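You operate a simulated robot arm through the tools that you are given. There is no shell and no other tool.

Carry out the task below with a simulated robot arm. There is one attempt and no reset: what you move stays moved.

TASK
Stack the white box that says "medium" from the top of the black-legged table on top of the white box marked "firm". Put one of the grey spools from the fourth left shelf from the bottom of the green rack on the right end of the long steel table. Put one of the bare red cones from the right end of the long steel table on the top of the checked table. Take the yellow tray and leave it on the top of the side table. Turn the right knob four to 1. Put the steel nut on the shelf of the side table. Put one of the small red cones from the top of the side table on the shelf of the side table. Put the small carton on the glass panel away on the third shelf from the bottom of the blue rack. Do these in any order. Set down upright: grey spool, bare red cone, small carton.
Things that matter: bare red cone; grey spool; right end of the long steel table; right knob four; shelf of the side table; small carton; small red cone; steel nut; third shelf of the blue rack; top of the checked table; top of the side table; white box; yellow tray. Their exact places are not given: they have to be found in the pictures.

It is judged by the outcome, as a careful person would: the job done as asked, and still so three seconds after it is handed in. It fails if anything else is knocked over, pushed out of place, dropped, spilled or broken.

THE ROBOT
A 7-joint arm with a fingered hand on a trunk, on a base that moves. Base frame: it is fixed to the floor where the robot stands at the start and does not move with it; the origin is under the middle of the robot, x ahead of it, y to its left, z up; the surface under the hand at the start is at about z = 820. Units: mm, degrees, N and s.
With the tool pointing down near the work surface it reaches from about 360 to 720 mm from the robot's upright axis, wherever it stands. Its first joint turns from -69.0 to 172.0 degrees. Places, roughly: bare red cone (5x5x8 cm) [-1700, -1600, 800]; grey spool (7x7x9 cm) [-2000, 900, 1300]; right end of the long steel table [-1700, -1600, 800]; right knob four [3800, 100, 1200]; shelf of the side table [1600, -4600, 600]; small carton [3500, 5250, 1000]; small red cone (6x6x13 cm) [1700, -4500, 900]; steel nut (3x4x2 cm) [1700, -4200, 900]; third shelf of the blue rack [5100, 5400, 1100]; top of the checked table [300, -800, 800]; top of the side table [1500, -4600, 900]; white box [500, 250, 750]; yellow tray [1250, -4250, 500]. Payload 3.4 kg.
The TCP is the grasp point between the finger pads, 25 mm short of the fingertips. In the tool frame z runs along the fingers and y along their closing line. The gripper opens to 88 mm; its body begins 29 mm behind the TCP. The gripper is a hand of 5 fingers: y runs from the thumb to the fingers, the wrist lies at [-13, -97, -162] in the tool frame, and closing takes about 1.5 s.
Orientation is that of the tool frame in the base frame, as [roll, pitch, yaw] about the fixed x, y, z axes, in that order (R = Rz(yaw) Ry(pitch) Rx(roll)). With the fingers straight down and the wrist toward the robot, the tool's x, y and z point along [0, 1, 0], [1, 0, 0] and [0, 0, -1] of the base frame.

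THE INTERFACE
- The arm moves only by the tool apply_moves. Its argument "targets" is a list of rows, each an object (a shift or turn left out is 0, a gripper value left out holds the last) with "slide": the shift along the tool's x, y, z in units of 250 mm (1.0 is 250 mm), a list of three; "turn": the turn, a rotation vector about the tool's x, y, z in units of 90 degrees (1.0 is 90 degrees), a list of three. In form: [{"slide": [tx, ty, tz], "turn": [rx, ry, rz]}, ...]. A call has 1 to 20 rows; each row is the pose to reach, as a shift and turn from the pose commanded when the call began, along the tool's axes at that moment. "gripper" is the opening in per cent of the stroke, from 0 (shut) to 100 (fully open), set as the call begins (left out, the last holds). A call with a number of a shift or a turn outside -1 to 1 is refused whole. Rows are played at 5 a second. More than 50 mm and 8.6 degrees between two rows, or a gripper value outside its range, and nothing of the call is played. Where a pose cannot be reached the arm comes as near as it can. A force on the tool above 40 N (or 10 N above the force at the start of the call, whichever is more), or a blocked arm, ends the call early, and 0.2 s more pass. Each finger travels about 153 mm/s and halts on what it meets, pressing with about 24 N; the grip force reading is that of the motor and also rises with nothing between the fingers. The clock runs only during rows and for 0.2 s after the last one: add rows that repeat a pose to give the fingers time. It gives the time, the measured TCP pose, the force on the tool (base axes), the opening and the grip force at its end, in the units of the frame above (readings bear some noise), with the torque about the TCP (base axes, N m) and any sound that the robot's microphone picked up.
- Cameras (640 x 400 px; columns grow to the right, rows downward): "scene" is now at [105.5, -32.9, 1259.4]; the picture's right is [-0.51, -0.86, 0.00], its down [-0.76, 0.45, -0.48] and it looks along [0.41, -0.24, -0.88] (base axes); focal length 214 px, centre (320, 200). "wrist" rides on the gripper at [59, -79, -105] in the tool frame; the picture's right is [-0.73, 0.32, -0.61], its down [-0.62, -0.68, 0.38] and it looks along [-0.29, 0.66, 0.70] (tool axes); focal length 234 px, centre (320, 200).
- capture(camera): a new picture of that camera. It takes no simulated time.
- raise_lower(by): slides the trunk up (or, below 0, down) by that many mm; the arm and the scene camera ride with it, the base frame stays. It gives what a move gives, with no picture.
- steer(legs): drives the robot by 1 to 6 legs, each [ahead, left, turn to the left] in mm, mm and degrees, along the robot's own axes; the way and the turn of a leg run together, so that a leg with both is an arc; at most 1500 mm and 180 degrees a leg. The arm and the cameras ride along, it lands a little off, and it stops where it bumps. It gives what a move gives.
- set_fingers(index, middle, ring, little, thumb_bend, thumb_turn): sets how far each is bent, from 0 (flat) to 1 (curled in); at 0.3 the hand is open as for a grip, at 0.7 the pads meet at the TCP. One left out holds its place. A second passes; each finger stops where it meets its share of the squeeze, and holds until it gets a number again. A gripper value or a shape takes the hand back. It gives what a move gives, with no picture; readings hold the bend of each and the force on index, middle, ring, little, thumb and palm. thumb_turn goes from beside the hand (0) to across from the fingers (1), as for a grip.
- preshape(shape): the hand has 5 fingers and takes this shape, open, in about a second: jaw (thumb against the fingers, like two jaws); tri (thumb and two fingers); tip (a fingertip pinch); poke (one finger out to press); point (the index stretched); flat (the hand flat); cup (the hand cupped); fist (a fist). The gripper value then closes the fingers along that shape, each until it touches; the sizes above hold for jaw. It gives what a move gives, with no picture.
- pan_tilt(pan, tilt): turns the head with the scene camera to pan (to the left, within 86 degrees either way) and tilt (down, from -29 to 69), counted from straight ahead of the robot. It gives what a move gives.
- measure_at(camera, pixels): for up to 12 pixels [column, row] of the newest picture of that camera ("zoom" is the newest enlarged one), the place [x, y, z] in the base frame of the surface seen there, good to about 3 mm. It takes no simulated time.
- zoom(camera, box): a new picture of the part [left, top, right, bottom] of that camera's present view, enlarged. It takes no simulated time.
- close_job(): hands the job in; it is judged then, once.

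Unless the task says otherwise, let go and move clear before handing in.

The tools are called after ">>>" as name(argument=value, ...) on one line, values as JSON. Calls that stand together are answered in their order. apply_moves: Moves the arm, as the interface text tells. Its arguments: {"type":"object","properties":{"targets":{"type":"array","items":{"type":"object","properties":{"slide":{"type":"array","items":{"type":"number"}},"turn":{"type":"array","items":{"type":"number"}}}}},"gripper":{"type":"number"}},"required":["targets"]} The other tools are called the same way: raise_lower (by) moves the trunk up or down; preshape (shape) gives the hand a shape; set_fingers (index, middle, ring, little, thumb_bend, thumb_turn) moves the fingers one by one; steer (legs) drives the base; pan_tilt (pan, tilt) turns the head that bears the scene camera; capture (camera) takes a picture; measure_at (camera, pixels) gives the place of the surface under pixels of a picture; zoom (camera, box) takes an enlarged picture of a part of a camera's view; close_job () hands the job in.

At the start:

```text
time: 0.0
eef_pos: [439.1, 124.4, 1045.3]
tool_rot: [180.0, 0.0, 90.0]
ft_force: [-0.4, -0.3, -0.1]
ft_torque: [0.01, -0.01, 0.01]
grip_width: 87.8
gripper_force: 0.1
shape: jaw
bend: [0.3, 0.3, 0.3, 0.3, 0.3, 0.98]
finger forces: [0.0, 0.1, 0.0, 0.0, 0.1, 0.0]
trunk travel left (down, up): [-550.0, 390.0]
robot x, y, heading: [2.0, 0.4, 0.0]
head pan, tilt (commanded): [-30.7, 61.4]
```

scene: 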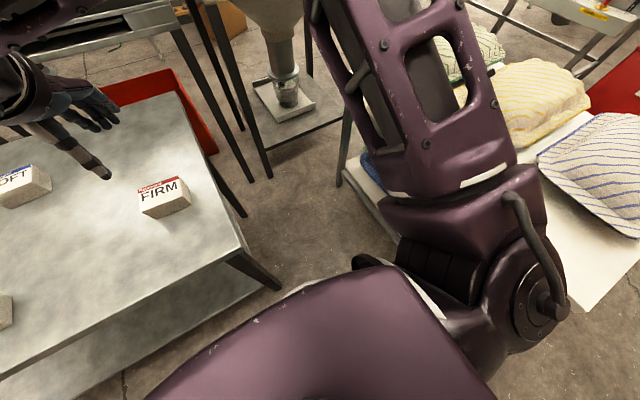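
wrist: 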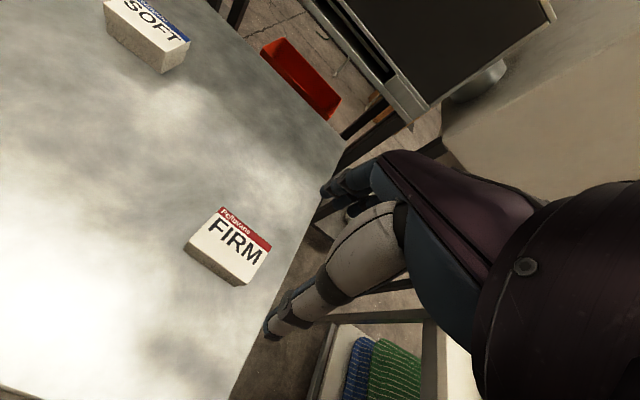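

The first pictures show the "FIRM" box at scene pixel (163,197) and "SOFT" at (22,185); "medium" is perhaps at the left edge. I will pan the head left to see the whole black-legged table.

>>> pan_tilt(pan=25, tilt=50)

>>> capture(camera="scene")

```text
time: 1.2
eef_pos: [438.5, 124.2, 1045.8]
tool_rot: [180.0, 0.0, 90.0]
ft_force: [0.0, 0.6, 0.0]
ft_torque: [-0.02, -0.01, -0.01]
grip_width: 87.7
gripper_force: 0.0
shape: jaw
bend: [0.3, 0.3, 0.3, 0.3, 0.3, 0.98]
finger forces: [0.0, 0.0, 0.0, 0.0, 0.0, 0.0]
trunk travel left (down, up): [-550.0, 390.0]
robot x, y, heading: [3.0, -2.5, 0.1]
head pan, tilt (commanded): [25.0, 50.0]
```

```text
taken
```

scene: 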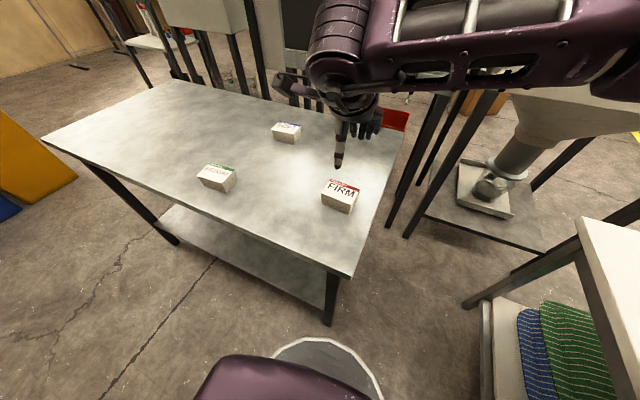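

The table shows three boxes: FIRM at (340,195), one blue-labelled at (287,132), one green-labelled at (217,177), likely "medium". I'll zoom to read it and measure.

>>> zoom(camera="scene", box=[180, 110, 380, 235])

>>> measure_at(camera="scene", pixels=[[217, 177], [340, 187], [287, 132], [40, 138], [352, 278], [177, 80], [405, 130], [340, 205], [212, 185]])

```text
3.20 times, centred on (280, 172) of scene
```

zoom: 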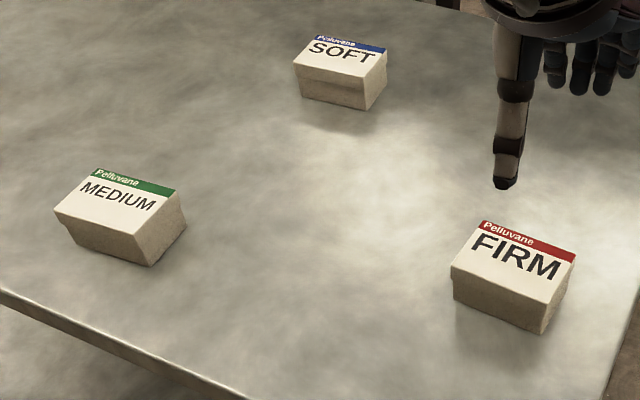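

```text
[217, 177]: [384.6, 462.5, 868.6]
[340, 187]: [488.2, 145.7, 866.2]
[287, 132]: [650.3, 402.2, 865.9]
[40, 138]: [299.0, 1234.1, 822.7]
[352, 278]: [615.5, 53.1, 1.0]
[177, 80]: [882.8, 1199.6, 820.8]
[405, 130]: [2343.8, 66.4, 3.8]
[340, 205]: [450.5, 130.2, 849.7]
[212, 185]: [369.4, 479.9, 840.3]
```

MEDIUM is confirmed at zoom (115,205), FIRM at zoom (515,260). I'll measure the top corners of both boxes.

>>> measure_at(camera="zoom", pixels=[[97, 171], [174, 191], [137, 233], [58, 212], [486, 223], [572, 257], [549, 300], [454, 267], [115, 205], [512, 262]])

```text
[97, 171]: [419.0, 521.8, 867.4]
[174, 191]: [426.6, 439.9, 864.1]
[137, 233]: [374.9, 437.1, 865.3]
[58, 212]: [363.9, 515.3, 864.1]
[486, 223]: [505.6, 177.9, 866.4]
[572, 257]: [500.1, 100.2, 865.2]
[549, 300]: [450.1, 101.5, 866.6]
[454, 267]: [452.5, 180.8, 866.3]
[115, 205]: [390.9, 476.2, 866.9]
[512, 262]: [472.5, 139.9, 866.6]
```

MEDIUM is centred at about (396,478), top z 866, turned about +5°; FIRM is centred at about (477,140), turned about −2.5°. I'll move the open hand over MEDIUM at the present height.

>>> apply_moves(targets=[{"slide": [0.16, -0.02, 0], "turn": [0, 0, -0.01]}, {"slide": [0.32, -0.04, 0], "turn": [0, 0, -0.02]}, {"slide": [0.48, -0.06, 0], "turn": [0, 0, -0.03]}, {"slide": [0.64, -0.08, 0], "turn": [0, 0, -0.04]}, {"slide": [0.8, -0.1, 0], "turn": [0, 0, -0.05]}, {"slide": [0.96, -0.12, 0], "turn": [0, 0, -0.055]}, {"slide": [0.96, -0.12, 0], "turn": [0, 0, -0.055]}], gripper=100)

```text
time: 2.9
eef_pos: [415.1, 263.8, 1047.5]
tool_rot: [-179.5, -0.8, 93.7]
ft_force: [-0.4, 0.2, -0.4]
ft_torque: [0.01, 0.01, -0.01]
grip_width: 87.5
gripper_force: 0.0
shape: jaw
bend: [0.3, 0.3, 0.3, 0.3, 0.3, 0.98]
finger forces: [0.0, 0.1, 0.1, 0.1, 0.0, 0.1]
out of reach, approached as far as the arm can: row 4, 5, 6, 7
trunk travel left (down, up): [-550.0, 390.0]
robot x, y, heading: [3.4, 2.3, 0.2]
head pan, tilt (commanded): [25.0, 50.0]
```

The arm stopped at (415,264): that far to the left is out of reach with this hand direction. I'll drive the base 340 mm left along the table edge, where the floor is clear (pixels (100,300)–(200,330)).

>>> steer(legs=[[0, 340, 0]])

>>> capture(camera="scene")

>>> capture(camera="wrist")

```text
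time: 5.1
eef_pos: [415.1, 602.8, 1050.3]
tool_rot: [-179.8, -1.0, 93.8]
ft_force: [0.1, -0.6, -1.3]
ft_torque: [-0.06, 0.02, -0.01]
grip_width: 87.5
gripper_force: 0.1
shape: jaw
bend: [0.3, 0.3, 0.3, 0.3, 0.3, 0.98]
finger forces: [0.0, 0.1, 0.1, 0.0, 0.1, 0.1]
trunk travel left (down, up): [-550.0, 390.0]
robot x, y, heading: [-0.5, 340.6, 0.2]
head pan, tilt (commanded): [25.0, 50.0]
```

```text
taken
```

scene: 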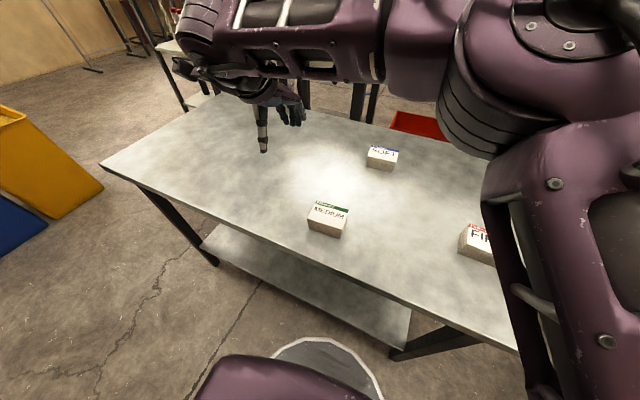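

```text
taken
```

wrist: 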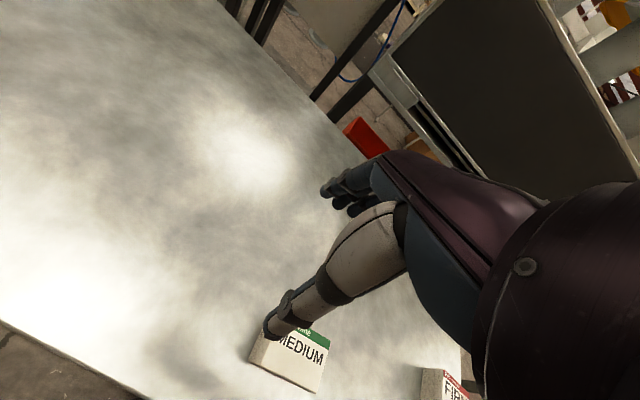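

The hand is now at (415,603), past MEDIUM at (396,478). I'll first test with a small step back to learn where the commanded pose is.

>>> apply_moves(targets=[{"slide": [-0.1, 0, 0]}, {"slide": [-0.2, 0, 0]}, {"slide": [-0.2, 0, 0]}])

```text
time: 5.9
eef_pos: [418.5, 554.1, 1049.6]
tool_rot: [-179.8, -0.9, 93.7]
ft_force: [-0.6, 0.3, 0.1]
ft_torque: [-0.03, -0.02, -0.02]
grip_width: 87.8
gripper_force: 0.0
shape: jaw
bend: [0.3, 0.3, 0.3, 0.3, 0.3, 0.98]
finger forces: [0.1, 0.0, 0.1, 0.0, 0.0, 0.0]
trunk travel left (down, up): [-550.0, 390.0]
robot x, y, heading: [-3.1, 342.2, 0.4]
head pan, tilt (commanded): [25.0, 50.0]
```

The step moved as expected (554 now). I'll move over MEDIUM at (396,478), level the hand, and go down to about z 950.

>>> apply_moves(targets=[{"slide": [-0.1, -0.04, 0.05], "turn": [-0.002, -0.01, -0.0144]}, {"slide": [-0.2, -0.08, 0.1], "turn": [-0.002, -0.01, -0.0144]}, {"slide": [-0.296, -0.11, 0.2], "turn": [-0.002, -0.01, -0.0144]}, {"slide": [-0.296, -0.11, 0.3], "turn": [-0.002, -0.01, -0.0144]}, {"slide": [-0.296, -0.11, 0.4], "turn": [-0.002, -0.01, -0.0144]}, {"slide": [-0.296, -0.11, 0.4], "turn": [-0.002, -0.01, -0.0144]}])

>>> capture(camera="wrist")

>>> capture(camera="scene")

```text
time: 7.3
eef_pos: [394.5, 479.5, 947.6]
tool_rot: [179.9, -0.1, 95.1]
ft_force: [-0.4, 0.2, -0.1]
ft_torque: [0.02, 0.01, 0.0]
grip_width: 87.7
gripper_force: 0.0
shape: jaw
bend: [0.3, 0.3, 0.3, 0.3, 0.3, 0.98]
finger forces: [0.0, 0.0, 0.1, 0.0, 0.1, 0.1]
trunk travel left (down, up): [-550.0, 390.0]
robot x, y, heading: [0.7, 341.8, 0.1]
head pan, tilt (commanded): [25.0, 50.0]
```

```text
taken
```

wrist: 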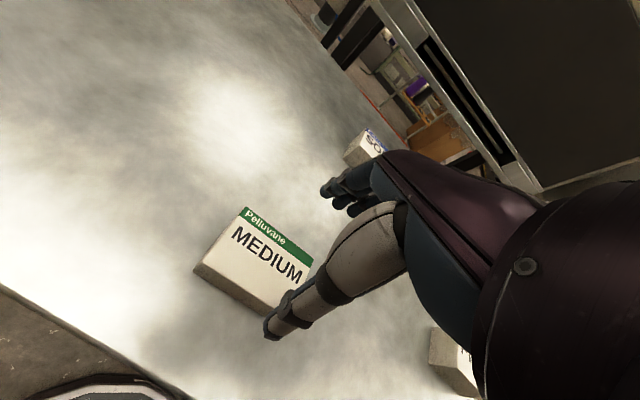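

```text
taken
```

scene: 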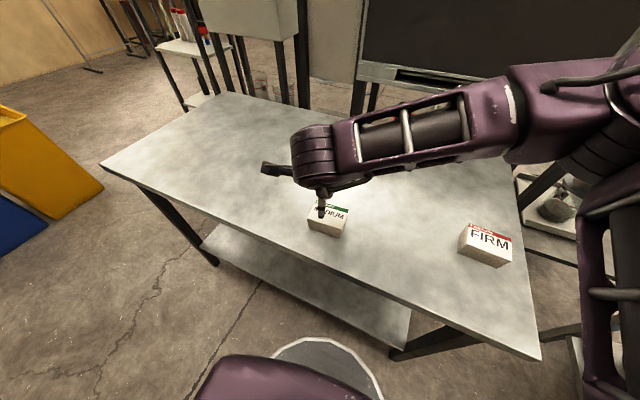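

In the wrist picture MEDIUM is between thumb and fingers, at (255,255). I'll measure its top corners from this closer view before descending.

>>> measure_at(camera="wrist", pixels=[[246, 209], [311, 257], [200, 266], [255, 300], [250, 250], [200, 273]])

>>> measure_at(camera="scene", pixels=[[317, 205], [347, 210], [340, 224], [310, 219], [325, 216]])

```text
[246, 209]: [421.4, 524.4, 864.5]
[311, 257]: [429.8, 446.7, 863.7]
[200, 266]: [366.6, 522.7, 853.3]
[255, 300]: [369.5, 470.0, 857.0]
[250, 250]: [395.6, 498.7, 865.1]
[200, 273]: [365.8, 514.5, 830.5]
```

```text
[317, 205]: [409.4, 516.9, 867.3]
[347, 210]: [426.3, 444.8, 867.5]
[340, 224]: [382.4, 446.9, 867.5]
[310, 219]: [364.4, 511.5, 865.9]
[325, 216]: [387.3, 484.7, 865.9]
```

The box spans x 369–425, y 440–523, so the TCP at (394.5,479.5) is well centred. I'll go down to z≈853 and then close.

>>> apply_moves(targets=[{"slide": [0, 0.008, 0.1]}, {"slide": [0, 0.008, 0.2]}, {"slide": [0, 0.008, 0.28]}, {"slide": [0, 0.008, 0.34]}, {"slide": [0, 0.008, 0.376]}, {"slide": [0, 0.008, 0.376]}])

>>> apply_moves(targets=[{"slide": [0, 0, 0]}, {"slide": [0, 0, 0]}, {"slide": [0, 0, 0]}, {"slide": [0, 0, 0]}, {"slide": [0, 0, 0]}, {"slide": [0, 0, 0]}, {"slide": [0, 0, 0]}, {"slide": [0, 0, 0]}], gripper=0)

>>> capture(camera="wrist")

```text
time: 8.7
eef_pos: [397.0, 480.0, 854.9]
tool_rot: [179.9, -0.2, 95.2]
ft_force: [0.5, 0.3, 1.0]
ft_torque: [0.02, 0.0, 0.03]
grip_width: 87.8
gripper_force: 0.1
shape: jaw
bend: [0.3, 0.3, 0.3, 0.3, 0.3, 0.98]
finger forces: [0.0, 0.1, 0.0, 0.1, 0.1, 0.0]
trunk travel left (down, up): [-550.0, 390.0]
robot x, y, heading: [1.6, 338.6, 0.5]
head pan, tilt (commanded): [25.0, 50.0]
```

```text
time: 10.5
eef_pos: [398.6, 480.0, 855.7]
tool_rot: [179.9, -0.1, 95.1]
ft_force: [-0.3, -0.2, -0.4]
ft_torque: [0.04, 0.06, 0.01]
grip_width: 54.1
gripper_force: 24.2
shape: jaw
bend: [0.29, 0.41, 0.39, 0.42, 0.63, 0.99]
finger forces: [11.6, 6.4, 2.8, 1.5, 22.4, 0.1]
trunk travel left (down, up): [-550.0, 390.0]
robot x, y, heading: [-2.5, 338.9, 0.3]
head pan, tilt (commanded): [25.0, 50.0]
```

```text
taken
```

wrist: 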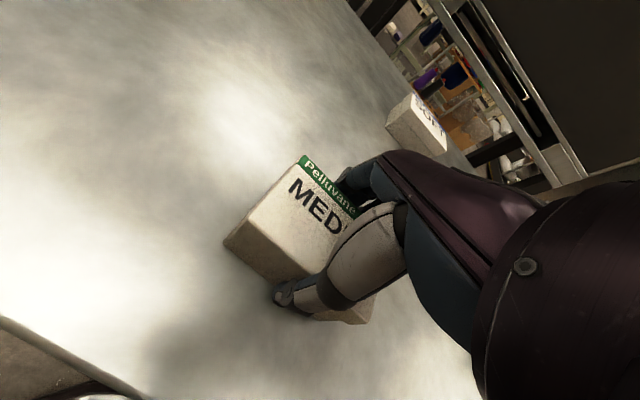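

Grip width 54 mm with 24 N: MEDIUM is held. I'll lift it 125 mm and check that it comes along.

>>> apply_moves(targets=[{"slide": [0, 0, -0.06]}, {"slide": [0, 0, -0.16]}, {"slide": [0, 0, -0.28]}, {"slide": [0, 0, -0.4]}, {"slide": [0, 0, -0.5]}, {"slide": [0, 0, -0.5]}])

>>> steer(legs=[[0, -340, 0]])

>>> pan_tilt(pan=25, tilt=55)

>>> capture(camera="scene")

>>> capture(camera="wrist")

```text
time: 11.9
eef_pos: [399.5, 480.2, 979.3]
tool_rot: [180.0, -0.1, 95.1]
ft_force: [0.3, -0.3, -0.6]
ft_torque: [0.03, 0.02, -0.03]
grip_width: 53.8
gripper_force: 23.6
shape: jaw
bend: [0.29, 0.41, 0.39, 0.42, 0.63, 0.98]
finger forces: [11.6, 6.4, 2.8, 1.6, 22.3, 0.1]
trunk travel left (down, up): [-550.0, 390.0]
robot x, y, heading: [-2.5, 339.9, 0.1]
head pan, tilt (commanded): [25.0, 50.0]
```

```text
time: 14.1
eef_pos: [398.7, 147.5, 978.6]
tool_rot: [-180.0, -0.2, 94.8]
ft_force: [0.6, -0.5, -1.3]
ft_torque: [0.01, 0.01, -0.01]
grip_width: 53.8
gripper_force: 24.2
shape: jaw
bend: [0.29, 0.41, 0.39, 0.42, 0.63, 0.98]
finger forces: [11.7, 6.3, 2.8, 1.6, 22.3, 0.0]
trunk travel left (down, up): [-550.0, 390.0]
robot x, y, heading: [-0.6, 7.7, -0.2]
head pan, tilt (commanded): [25.0, 50.0]
```

```text
time: 14.7
eef_pos: [400.1, 148.8, 977.5]
tool_rot: [180.0, -0.1, 94.8]
ft_force: [0.8, 0.4, -0.7]
ft_torque: [0.0, 0.0, 0.01]
grip_width: 53.9
gripper_force: 24.0
shape: jaw
bend: [0.29, 0.41, 0.39, 0.42, 0.63, 0.98]
finger forces: [11.5, 6.3, 2.9, 1.7, 22.3, 0.0]
trunk travel left (down, up): [-550.0, 390.0]
robot x, y, heading: [-0.5, 10.2, -0.2]
head pan, tilt (commanded): [25.0, 55.0]
```

```text
taken
```

scene: 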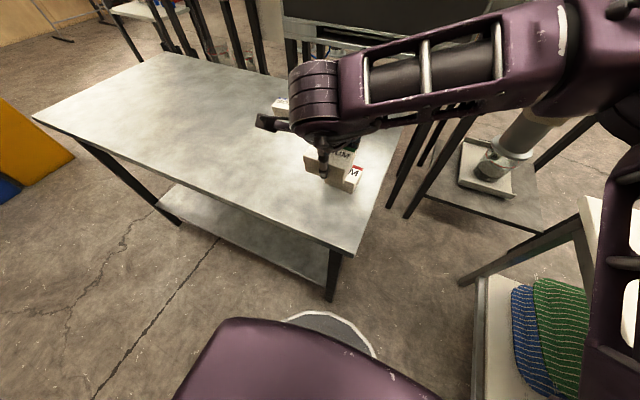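

```text
taken
```

wrist: 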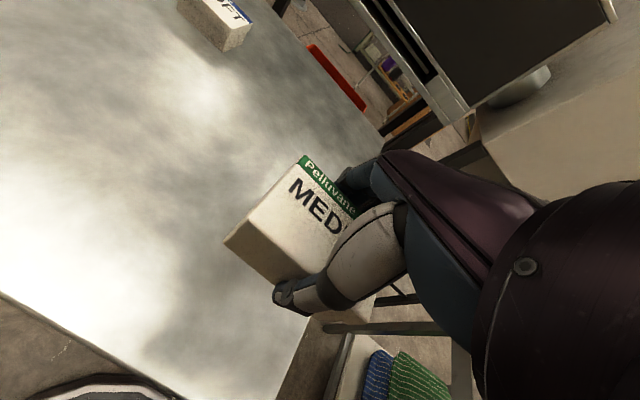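

MEDIUM is held (width 53.9) and now beside FIRM. I'll measure the held box's corners at wrist pixels to know its offset from the TCP.

>>> measure_at(camera="wrist", pixels=[[303, 158], [231, 240], [275, 270], [350, 200], [300, 205], [226, 246]])

>>> zoom(camera="scene", box=[260, 80, 420, 200])

```text
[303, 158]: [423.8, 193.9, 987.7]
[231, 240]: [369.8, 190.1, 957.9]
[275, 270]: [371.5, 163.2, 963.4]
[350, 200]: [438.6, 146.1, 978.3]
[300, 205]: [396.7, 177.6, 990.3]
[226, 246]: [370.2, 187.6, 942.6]
```

```text
3.33 times, centred on (340, 140) of scene
```

zoom: 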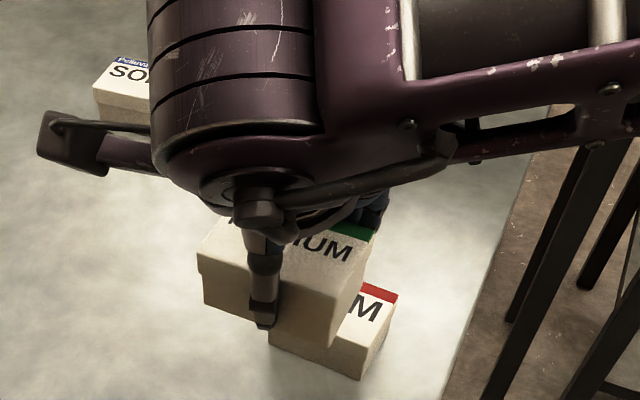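

The held box's centre is about (0.5, 3) mm off the TCP. I'll move over FIRM's centre (477,140), turning to its −2.5° angle, and come down to about z 935.

>>> apply_moves(targets=[{"slide": [-0.018, 0.08, 0], "turn": [0, 0, 0.02]}, {"slide": [-0.036, 0.16, 0], "turn": [0, 0, 0.04]}, {"slide": [-0.054, 0.24, 0], "turn": [0, 0, 0.06]}, {"slide": [-0.07, 0.303, 0], "turn": [0, 0, 0.081]}, {"slide": [-0.07, 0.303, 0.08], "turn": [0, 0, 0.081]}, {"slide": [-0.07, 0.303, 0.16], "turn": [0, 0, 0.081]}, {"slide": [-0.07, 0.303, 0.16], "turn": [0, 0, 0.081]}])

>>> zoom(camera="scene", box=[260, 80, 420, 200])

>>> capture(camera="wrist")

```text
time: 16.3
eef_pos: [477.2, 136.4, 937.9]
tool_rot: [-179.9, 0.0, 87.5]
ft_force: [0.2, -0.4, -1.4]
ft_torque: [0.04, 0.02, 0.0]
grip_width: 54.0
gripper_force: 23.9
shape: jaw
bend: [0.29, 0.41, 0.39, 0.42, 0.63, 0.98]
finger forces: [11.6, 6.3, 2.7, 1.6, 22.3, 0.1]
trunk travel left (down, up): [-550.0, 390.0]
robot x, y, heading: [0.1, 12.4, -0.4]
head pan, tilt (commanded): [25.0, 55.0]
```

```text
3.33 times, centred on (340, 140) of scene
```

zoom: 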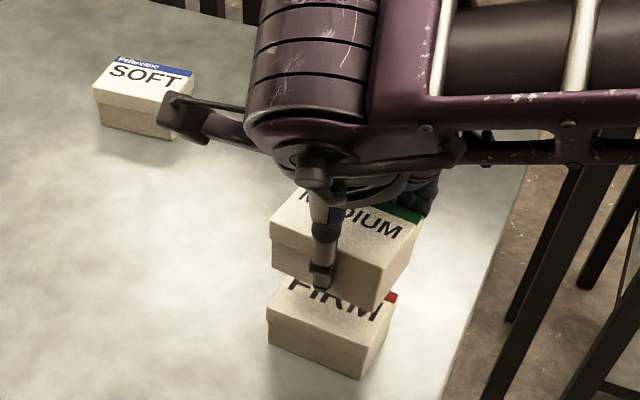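

```text
taken
```

wrist: 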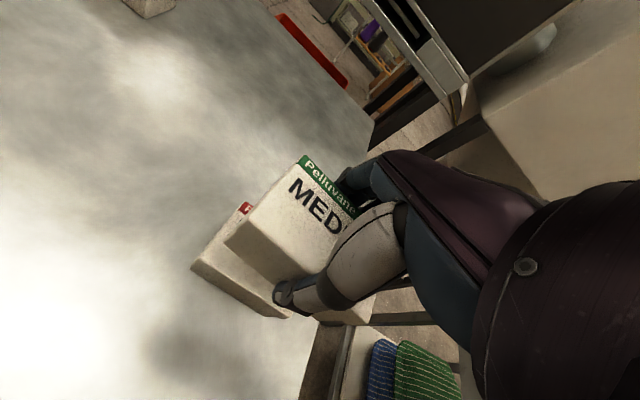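

MEDIUM hovers over FIRM (zoom (340,240) over (325,320)). I'll measure matching corners of both to check the alignment.

>>> measure_at(camera="zoom", pixels=[[272, 232], [275, 262], [376, 283], [416, 228], [270, 316], [362, 350], [392, 308], [300, 272], [285, 318]])

>>> measure_at(camera="wrist", pixels=[[229, 241], [303, 158], [195, 266], [240, 210], [262, 303], [226, 247], [263, 276]])

```text
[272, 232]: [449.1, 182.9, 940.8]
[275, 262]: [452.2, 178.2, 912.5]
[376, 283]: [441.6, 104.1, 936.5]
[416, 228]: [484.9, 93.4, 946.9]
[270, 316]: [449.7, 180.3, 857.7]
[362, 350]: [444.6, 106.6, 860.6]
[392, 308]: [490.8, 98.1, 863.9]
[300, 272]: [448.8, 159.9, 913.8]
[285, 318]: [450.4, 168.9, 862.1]
```

```text
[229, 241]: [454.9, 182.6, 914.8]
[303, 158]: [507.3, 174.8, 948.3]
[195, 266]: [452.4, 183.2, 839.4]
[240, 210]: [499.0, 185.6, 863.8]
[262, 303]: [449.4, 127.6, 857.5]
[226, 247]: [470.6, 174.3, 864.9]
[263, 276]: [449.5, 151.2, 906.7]
```

Both boxes line up within about 3 mm. I'll lower MEDIUM in small steps to contact at about TCP z 902.

>>> apply_moves(targets=[{"slide": [0, 0, 0.05]}, {"slide": [0, 0, 0.09]}, {"slide": [0, 0, 0.115]}, {"slide": [0, 0, 0.13]}, {"slide": [0, 0, 0.138]}, {"slide": [0, 0, 0.138]}])

>>> zoom(camera="scene", box=[260, 80, 420, 200])

```text
time: 17.7
eef_pos: [475.6, 135.7, 903.6]
tool_rot: [180.0, 0.0, 87.6]
ft_force: [-0.3, -0.1, -0.9]
ft_torque: [0.0, -0.01, 0.01]
grip_width: 54.2
gripper_force: 23.9
shape: jaw
bend: [0.29, 0.41, 0.39, 0.42, 0.63, 0.98]
finger forces: [11.5, 6.3, 2.8, 1.6, 22.2, 0.0]
trunk travel left (down, up): [-550.0, 390.0]
robot x, y, heading: [-1.0, 7.3, -0.0]
head pan, tilt (commanded): [25.0, 55.0]
```

```text
3.33 times, centred on (340, 140) of scene
```

zoom: 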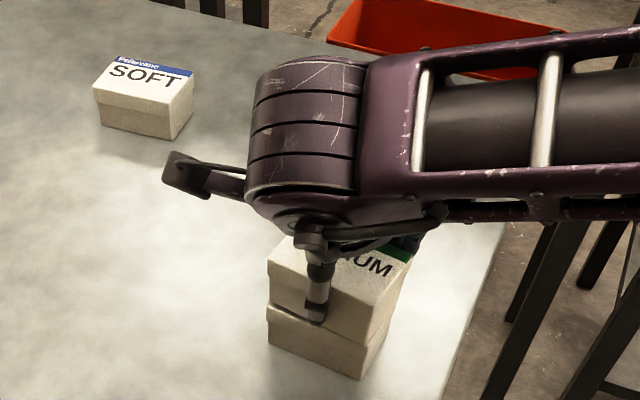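

Nearly touching and still no contact force (TCP z 903.6). I'll go 1–3 mm further in tiny steps to feel contact.

>>> apply_moves(targets=[{"slide": [0, 0, 0.004]}, {"slide": [0, 0, 0.008]}, {"slide": [0, 0, 0.01]}, {"slide": [0, 0, 0.01]}])

```text
time: 18.7
eef_pos: [477.3, 137.0, 902.0]
tool_rot: [180.0, -0.1, 87.5]
ft_force: [-0.6, -1.1, 0.5]
ft_torque: [-0.02, 0.02, -0.01]
grip_width: 53.9
gripper_force: 24.1
shape: jaw
bend: [0.29, 0.41, 0.39, 0.42, 0.63, 0.98]
finger forces: [11.6, 6.4, 2.7, 1.5, 22.3, 0.0]
trunk travel left (down, up): [-550.0, 390.0]
robot x, y, heading: [1.1, 12.0, -0.1]
head pan, tilt (commanded): [25.0, 55.0]
```

Force z rose only slightly (0.5 N), so contact is just beginning. Another 1.5 mm.

>>> apply_moves(targets=[{"slide": [0, 0, 0.003]}, {"slide": [0, 0, 0.006]}, {"slide": [0, 0, 0.006]}])

```text
time: 19.5
eef_pos: [476.1, 136.1, 899.9]
tool_rot: [-179.9, -0.1, 87.7]
ft_force: [0.0, 0.3, 0.0]
ft_torque: [-0.02, -0.01, -0.02]
grip_width: 54.4
gripper_force: 24.6
shape: jaw
bend: [0.29, 0.41, 0.39, 0.42, 0.63, 0.98]
finger forces: [11.5, 6.3, 2.7, 1.7, 22.4, 0.0]
trunk travel left (down, up): [-550.0, 390.0]
robot x, y, heading: [1.5, 8.1, -0.2]
head pan, tilt (commanded): [25.0, 55.0]
```

Readings near zero now; I'll look close to see if there's still a gap between the boxes.

>>> zoom(camera="scene", box=[310, 125, 390, 185])

```text
6.67 times, centred on (350, 155) of scene
```

zoom: 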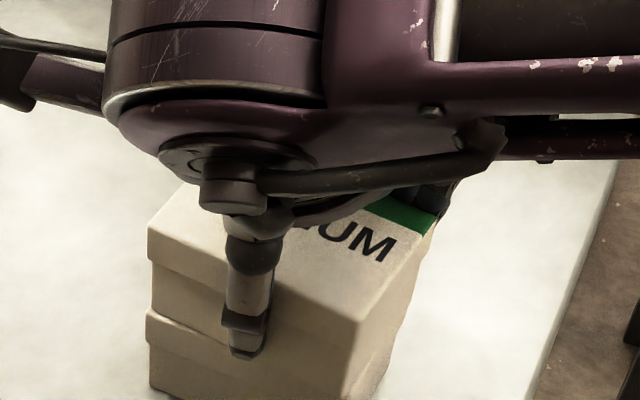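

MEDIUM sits on FIRM with edges aligned. I'll open the hand fully, then rise straight up.

>>> apply_moves(targets=[{"slide": [0, 0, 0]}, {"slide": [0, 0, 0]}, {"slide": [0, 0, 0]}, {"slide": [0, 0, 0]}, {"slide": [0, 0, 0]}], gripper=100)

>>> apply_moves(targets=[{"slide": [0, 0, -0.1]}, {"slide": [0, 0, -0.25]}, {"slide": [0, 0, -0.42]}, {"slide": [0, 0, -0.6]}, {"slide": [0, 0, -0.6]}])

>>> zoom(camera="scene", box=[260, 80, 420, 200])

```text
time: 20.7
eef_pos: [475.8, 137.4, 900.2]
tool_rot: [179.9, -0.2, 87.6]
ft_force: [0.6, 0.8, 0.7]
ft_torque: [0.04, -0.03, -0.02]
grip_width: 87.7
gripper_force: 0.0
shape: jaw
bend: [0.3, 0.3, 0.3, 0.3, 0.3, 0.98]
finger forces: [0.0, 0.0, 0.0, 0.1, 0.1, 0.0]
trunk travel left (down, up): [-550.0, 390.0]
robot x, y, heading: [4.0, 7.0, 0.2]
head pan, tilt (commanded): [25.0, 55.0]
```

```text
time: 21.9
eef_pos: [478.0, 137.7, 1052.4]
tool_rot: [-179.9, -0.1, 87.5]
ft_force: [-0.3, 0.3, -0.5]
ft_torque: [0.01, 0.02, 0.04]
grip_width: 87.5
gripper_force: 0.2
shape: jaw
bend: [0.3, 0.3, 0.3, 0.3, 0.3, 0.98]
finger forces: [0.0, 0.0, 0.0, 0.0, 0.0, 0.1]
trunk travel left (down, up): [-550.0, 390.0]
robot x, y, heading: [0.1, 6.4, -0.2]
head pan, tilt (commanded): [25.0, 55.0]
```

```text
3.33 times, centred on (340, 140) of scene
```

zoom: 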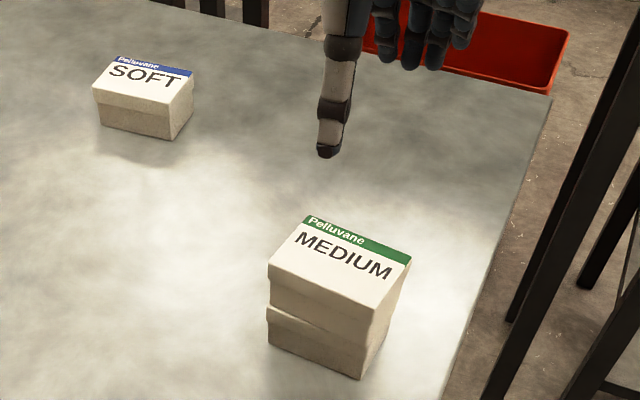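

MEDIUM now rests squarely on FIRM. Next I survey the room: head pictures at several pans from here.

>>> pan_tilt(pan=0, tilt=20)

>>> capture(camera="scene")

>>> pan_tilt(pan=80, tilt=20)

>>> capture(camera="scene")

>>> pan_tilt(pan=-80, tilt=20)

>>> capture(camera="scene")

```text
time: 22.9
eef_pos: [476.6, 139.1, 1051.4]
tool_rot: [179.9, -0.2, 87.6]
ft_force: [0.3, 0.0, -0.2]
ft_torque: [-0.01, -0.01, 0.02]
grip_width: 87.7
gripper_force: 0.1
shape: jaw
bend: [0.3, 0.3, 0.3, 0.3, 0.3, 0.98]
finger forces: [0.0, 0.1, 0.0, 0.0, 0.0, 0.0]
trunk travel left (down, up): [-550.0, 390.0]
robot x, y, heading: [-1.5, 9.4, -0.1]
head pan, tilt (commanded): [0.0, 20.0]
```

```text
taken
```

scene: 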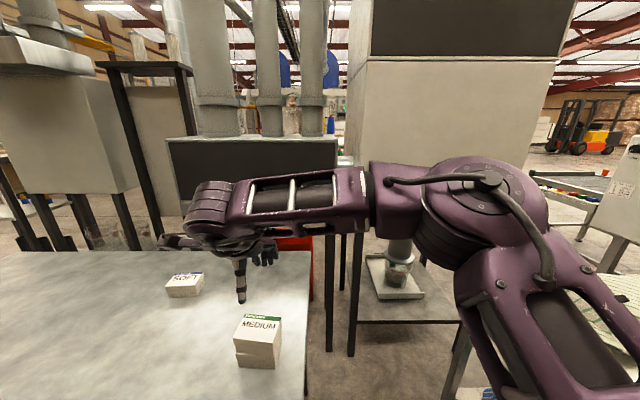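

```text
time: 24.4
eef_pos: [477.5, 137.9, 1051.1]
tool_rot: [180.0, -0.1, 87.7]
ft_force: [-0.3, 0.2, 0.3]
ft_torque: [-0.03, -0.01, -0.01]
grip_width: 87.8
gripper_force: 0.1
shape: jaw
bend: [0.3, 0.3, 0.3, 0.3, 0.3, 0.98]
finger forces: [0.0, 0.0, 0.1, 0.0, 0.1, 0.1]
trunk travel left (down, up): [-550.0, 390.0]
robot x, y, heading: [-0.8, 6.6, -0.2]
head pan, tilt (commanded): [80.0, 20.0]
```

```text
taken
```

scene: 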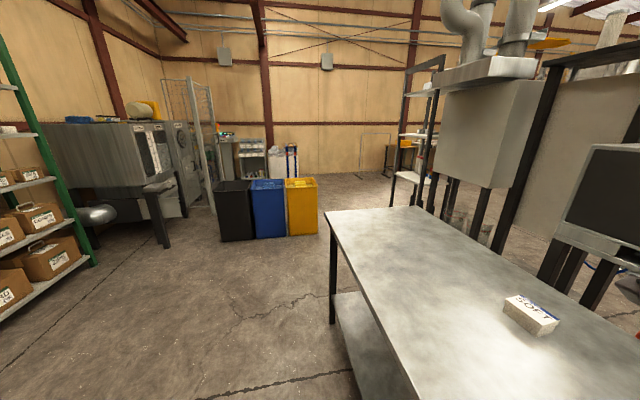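

```text
time: 26.9
eef_pos: [477.2, 138.1, 1050.3]
tool_rot: [179.9, -0.1, 87.7]
ft_force: [-0.2, -0.6, -0.2]
ft_torque: [0.0, 0.01, -0.04]
grip_width: 87.8
gripper_force: 0.0
shape: jaw
bend: [0.3, 0.3, 0.3, 0.3, 0.3, 0.98]
finger forces: [0.0, 0.1, 0.0, 0.0, 0.0, 0.0]
trunk travel left (down, up): [-550.0, 390.0]
robot x, y, heading: [-2.6, 12.4, -0.0]
head pan, tilt (commanded): [-80.0, 20.0]
```

```text
taken
```

scene: 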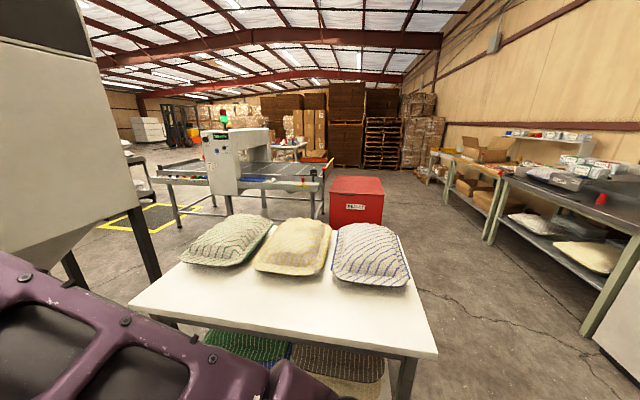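

Ahead-right there's a white-topped table with three cushions at (310,280), and to the right a long bench along the wall at (560,190) with a red item at (602,198). I'll measure these points.

>>> measure_at(camera="scene", pixels=[[300, 305], [130, 302], [437, 352], [200, 240], [395, 230], [602, 198], [575, 185], [510, 175], [355, 200], [230, 255], [290, 240], [370, 250]])

>>> zoom(camera="scene", box=[420, 110, 640, 250])

>>> zoom(camera="scene", box=[110, 100, 430, 300])

```text
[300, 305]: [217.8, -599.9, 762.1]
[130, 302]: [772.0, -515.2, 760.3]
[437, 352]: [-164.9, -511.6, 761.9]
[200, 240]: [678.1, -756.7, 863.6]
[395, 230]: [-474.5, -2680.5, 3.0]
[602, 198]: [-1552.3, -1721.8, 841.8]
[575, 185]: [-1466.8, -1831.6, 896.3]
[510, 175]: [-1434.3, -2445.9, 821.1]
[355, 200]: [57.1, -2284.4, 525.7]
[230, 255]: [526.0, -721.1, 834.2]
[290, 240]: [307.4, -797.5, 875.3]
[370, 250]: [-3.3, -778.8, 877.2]
```

```text
2.86 times, centred on (530, 180) of scene
```

zoom: 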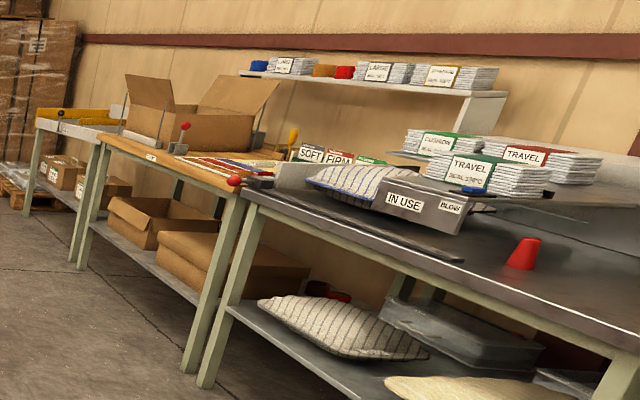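

```text
2.00 times, centred on (270, 200) of scene
```

zoom: 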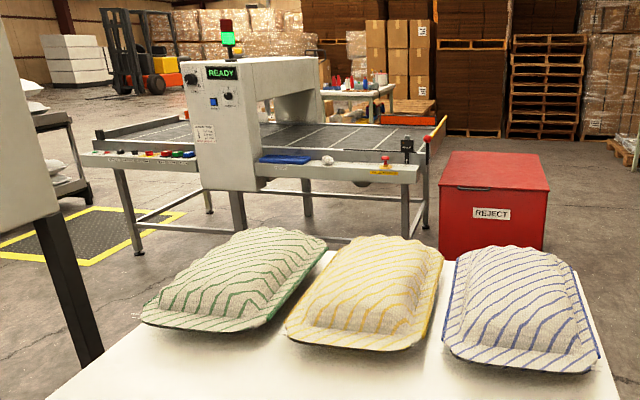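

The pillow table (x −165…772, front edge y≈−510, top z≈762) is presumably the "checked" table; the long bench's right end with a red cone is at (−1552,−1722,842). I'll back off 250 mm and turn left 90° to see behind and the green rack.

>>> steer(legs=[[-250, 0, 0], [0, 0, 90]])

>>> pan_tilt(pan=60, tilt=15)

>>> capture(camera="scene")

```text
time: 32.5
eef_pos: [-379.5, 488.4, 1051.4]
tool_rot: [-179.9, 0.0, 177.1]
ft_force: [0.2, 0.6, 0.1]
ft_torque: [-0.01, -0.01, -0.03]
grip_width: 87.8
gripper_force: 0.0
shape: jaw
bend: [0.3, 0.3, 0.3, 0.3, 0.3, 0.98]
finger forces: [0.0, 0.0, 0.0, 0.0, 0.0, 0.0]
trunk travel left (down, up): [-550.0, 390.0]
robot x, y, heading: [-255.8, 11.8, 89.3]
head pan, tilt (commanded): [-80.0, 20.0]
```

```text
time: 34.8
eef_pos: [-379.2, 488.7, 1051.8]
tool_rot: [180.0, -0.1, 177.1]
ft_force: [0.3, 0.3, 0.4]
ft_torque: [0.0, -0.01, 0.0]
grip_width: 87.5
gripper_force: 0.1
shape: jaw
bend: [0.3, 0.3, 0.3, 0.3, 0.3, 0.98]
finger forces: [0.0, 0.0, 0.0, 0.1, 0.0, 0.0]
trunk travel left (down, up): [-550.0, 390.0]
robot x, y, heading: [-255.7, 10.8, 89.2]
head pan, tilt (commanded): [60.0, 15.0]
```

```text
taken
```

scene: 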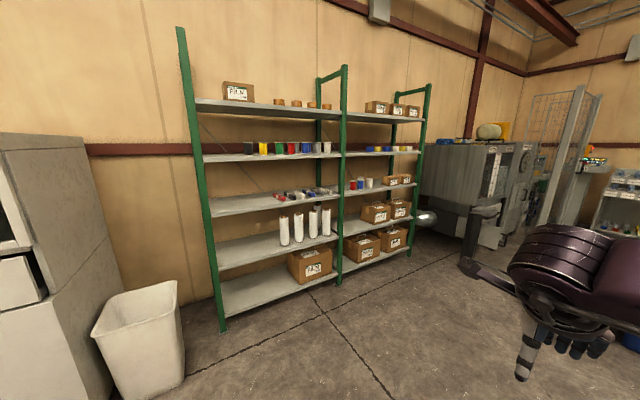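

The green rack is straight ahead-left; its fourth shelf (left bay) carries a row of spools at (250–330,148). Zooming in to find the grey ones.

>>> zoom(camera="scene", box=[190, 120, 350, 220])

>>> measure_at(camera="scene", pixels=[[248, 150], [264, 150], [278, 148], [306, 148], [316, 147], [326, 147], [260, 157], [330, 155], [225, 325], [340, 285], [180, 380], [345, 180]])

```text
4.00 times, centred on (270, 170) of scene
```

zoom: 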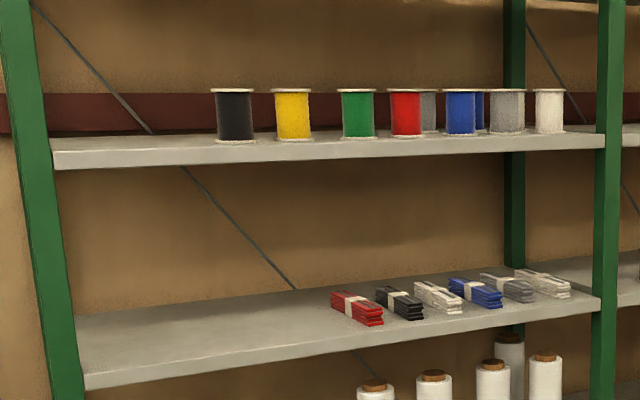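

```text
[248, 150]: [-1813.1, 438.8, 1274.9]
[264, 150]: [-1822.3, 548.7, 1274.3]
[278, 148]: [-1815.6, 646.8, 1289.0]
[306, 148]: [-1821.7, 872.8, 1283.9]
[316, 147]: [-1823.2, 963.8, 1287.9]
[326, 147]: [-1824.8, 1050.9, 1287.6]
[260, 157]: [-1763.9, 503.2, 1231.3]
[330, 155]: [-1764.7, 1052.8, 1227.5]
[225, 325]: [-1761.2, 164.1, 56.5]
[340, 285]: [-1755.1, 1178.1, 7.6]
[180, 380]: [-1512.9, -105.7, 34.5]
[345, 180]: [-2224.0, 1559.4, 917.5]
```

Grey spool in front row is at zoom (507,112) → about (−1823,964,1288), with a blue one apparently behind it. Before driving there I'll look at the floor ahead (the coloured bins).

>>> measure_at(camera="scene", pixels=[[270, 115], [270, 106], [315, 112], [270, 158], [300, 205], [465, 265], [300, 300], [420, 300], [505, 215], [440, 170]])

>>> pan_tilt(pan=5, tilt=25)

>>> capture(camera="scene")

```text
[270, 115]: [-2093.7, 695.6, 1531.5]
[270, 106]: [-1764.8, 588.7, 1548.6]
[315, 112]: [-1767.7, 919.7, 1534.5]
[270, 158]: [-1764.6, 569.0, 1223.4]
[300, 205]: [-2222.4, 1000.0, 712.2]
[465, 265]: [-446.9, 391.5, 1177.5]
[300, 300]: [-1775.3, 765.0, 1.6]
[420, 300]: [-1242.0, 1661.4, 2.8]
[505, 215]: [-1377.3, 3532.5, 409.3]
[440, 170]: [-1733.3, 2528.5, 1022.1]
```

```text
time: 36.0
eef_pos: [-379.0, 488.5, 1052.2]
tool_rot: [-179.9, -0.1, 177.1]
ft_force: [0.4, 0.1, -0.6]
ft_torque: [-0.01, 0.01, 0.04]
grip_width: 87.6
gripper_force: 0.1
shape: jaw
bend: [0.3, 0.3, 0.3, 0.3, 0.3, 0.98]
finger forces: [0.0, 0.0, 0.0, 0.0, 0.1, 0.0]
trunk travel left (down, up): [-550.0, 390.0]
robot x, y, heading: [-254.5, 13.5, 89.2]
head pan, tilt (commanded): [5.0, 25.0]
```

```text
taken
```

scene: 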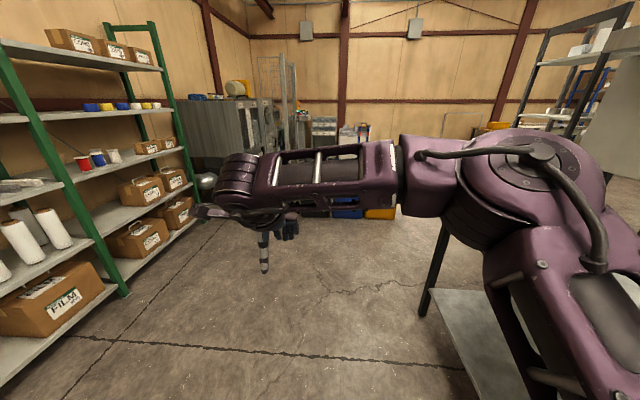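

The way ahead (floor pixels (300,300)) is clear and the shelf-5 underside is at z≈1531, shelf-4 top ≈1240. I'll drive ahead 1080, turn left 90° to face the rack, and go ahead 500.

>>> steer(legs=[[1080, 0, 0], [0, 0, 90.7], [450, 0, 0]])

>>> raise_lower(by=300)

>>> pan_tilt(pan=10, tilt=15)

>>> capture(camera="scene")

```text
time: 47.8
eef_pos: [-1187.0, 995.3, 1051.4]
tool_rot: [-179.9, -0.1, -93.9]
ft_force: [1.4, -0.4, -0.7]
ft_torque: [0.0, -0.04, -0.04]
grip_width: 87.8
gripper_force: 0.1
shape: jaw
bend: [0.3, 0.3, 0.3, 0.3, 0.3, 0.98]
finger forces: [0.0, 0.0, 0.0, 0.0, 0.0, 0.0]
trunk travel left (down, up): [-550.0, 390.0]
robot x, y, heading: [-703.5, 1110.3, 178.5]
head pan, tilt (commanded): [5.0, 25.0]
```

```text
time: 50.8
eef_pos: [-1187.1, 996.4, 1350.7]
tool_rot: [180.0, -0.2, -93.7]
ft_force: [0.5, -0.6, 0.4]
ft_torque: [0.03, -0.03, 0.04]
grip_width: 87.6
gripper_force: 0.0
shape: jaw
bend: [0.3, 0.3, 0.3, 0.3, 0.3, 0.98]
finger forces: [0.0, 0.0, 0.0, 0.0, 0.0, 0.0]
trunk travel left (down, up): [-850.0, 90.0]
robot x, y, heading: [-707.7, 1111.5, 178.3]
head pan, tilt (commanded): [5.0, 25.0]
```

```text
time: 51.5
eef_pos: [-1186.4, 995.9, 1351.6]
tool_rot: [-180.0, 0.0, -93.7]
ft_force: [1.3, 0.1, -0.4]
ft_torque: [0.01, -0.01, -0.01]
grip_width: 87.8
gripper_force: 0.0
shape: jaw
bend: [0.3, 0.3, 0.3, 0.3, 0.3, 0.98]
finger forces: [0.0, 0.1, 0.0, 0.0, 0.0, 0.0]
trunk travel left (down, up): [-850.0, 90.0]
robot x, y, heading: [-706.5, 1114.5, 178.6]
head pan, tilt (commanded): [10.0, 15.0]
```

```text
taken
```

scene: 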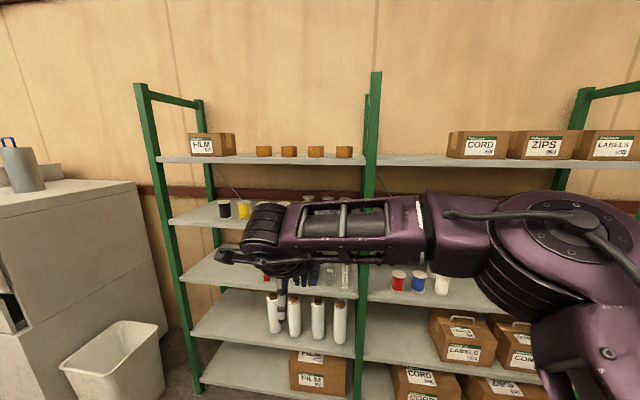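

The forearm hides the spools. I'll check the wrist camera view.

>>> capture(camera="wrist")

>>> pan_tilt(pan=35, tilt=15)

>>> capture(camera="scene")

```text
taken
```

wrist: 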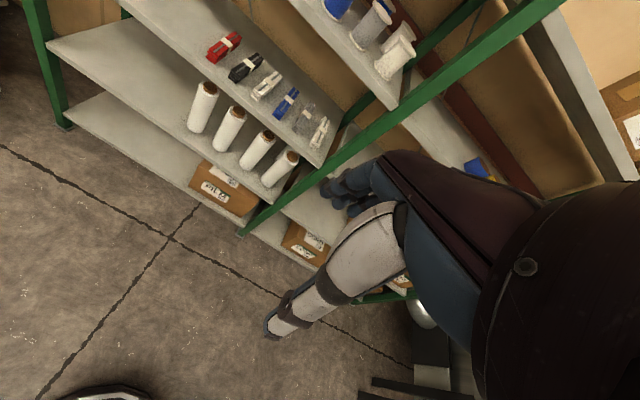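

```text
time: 52.4
eef_pos: [-1186.3, 995.6, 1351.3]
tool_rot: [180.0, -0.1, -93.8]
ft_force: [1.2, -0.2, 0.2]
ft_torque: [-0.01, 0.0, 0.01]
grip_width: 87.6
gripper_force: 0.0
shape: jaw
bend: [0.3, 0.3, 0.3, 0.3, 0.3, 0.98]
finger forces: [0.0, 0.0, 0.0, 0.1, 0.1, 0.1]
trunk travel left (down, up): [-850.0, 90.0]
robot x, y, heading: [-706.7, 1115.4, 178.2]
head pan, tilt (commanded): [35.0, 15.0]
```

```text
taken
```

scene: 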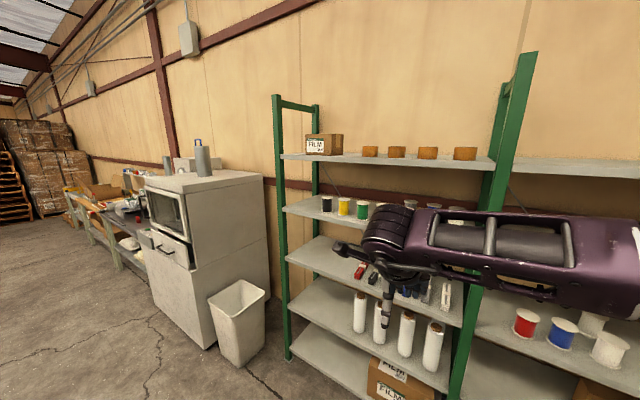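

The wrist view shows the front row at the top edge: blue (335,8), grey (372,25), white (395,55). I'll tilt the hand forward 25° in place so the camera sees that shelf and the approach posture is ready.

>>> apply_moves(targets=[{"turn": [-0.07, 0, 0]}, {"turn": [-0.14, 0, 0]}, {"turn": [-0.21, 0, 0]}, {"turn": [-0.28, 0, 0]}, {"turn": [-0.28, 0, 0]}])

>>> capture(camera="wrist")

```text
time: 53.6
eef_pos: [-1186.8, 995.2, 1351.0]
tool_rot: [154.9, 0.0, -93.8]
ft_force: [-0.2, 0.2, 0.6]
ft_torque: [0.0, 0.0, 0.01]
grip_width: 87.7
gripper_force: 0.0
shape: jaw
bend: [0.3, 0.3, 0.3, 0.3, 0.3, 0.98]
finger forces: [0.0, 0.0, 0.0, 0.0, 0.0, 0.1]
trunk travel left (down, up): [-850.0, 90.0]
robot x, y, heading: [-705.3, 1114.4, 178.6]
head pan, tilt (commanded): [35.0, 15.0]
```

```text
taken
```

wrist: 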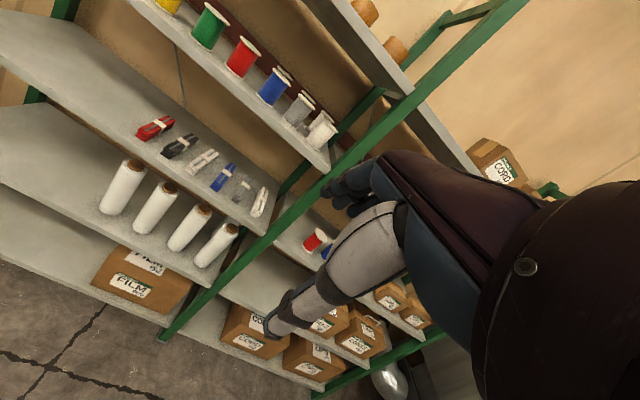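

Now shelf 4 is in view: blue (275,85), grey (298,108), white (320,132), with others just behind. Zooming for detail and measuring.

>>> zoom(camera="wrist", box=[220, 40, 380, 190])

```text
2.67 times, centred on (300, 115) of wrist
```

zoom: 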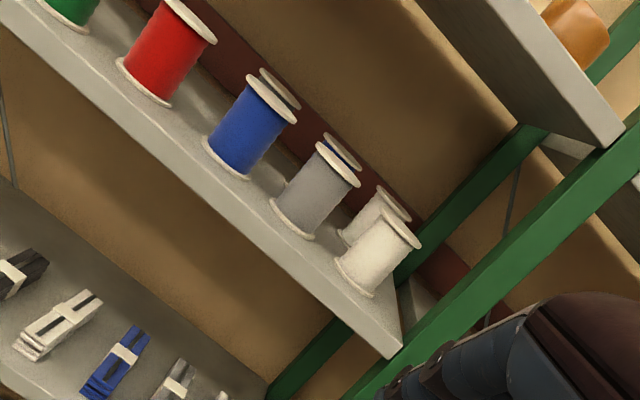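

I'll measure the grey spool's flanges and the neighbours with the zoom picture.

>>> measure_at(camera="zoom", pixels=[[338, 165], [318, 148], [357, 183], [272, 203], [310, 237], [312, 195], [270, 100], [396, 228], [375, 265], [284, 85], [345, 147], [393, 200]])

```text
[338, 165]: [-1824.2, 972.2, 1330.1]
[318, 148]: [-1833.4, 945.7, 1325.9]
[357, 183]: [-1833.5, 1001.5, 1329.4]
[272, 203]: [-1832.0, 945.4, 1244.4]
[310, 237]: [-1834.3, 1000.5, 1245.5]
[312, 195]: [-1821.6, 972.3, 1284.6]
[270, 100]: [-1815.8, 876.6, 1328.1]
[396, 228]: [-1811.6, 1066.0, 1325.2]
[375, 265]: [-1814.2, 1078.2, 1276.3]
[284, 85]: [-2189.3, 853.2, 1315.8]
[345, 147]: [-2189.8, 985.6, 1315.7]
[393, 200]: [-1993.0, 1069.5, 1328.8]
```

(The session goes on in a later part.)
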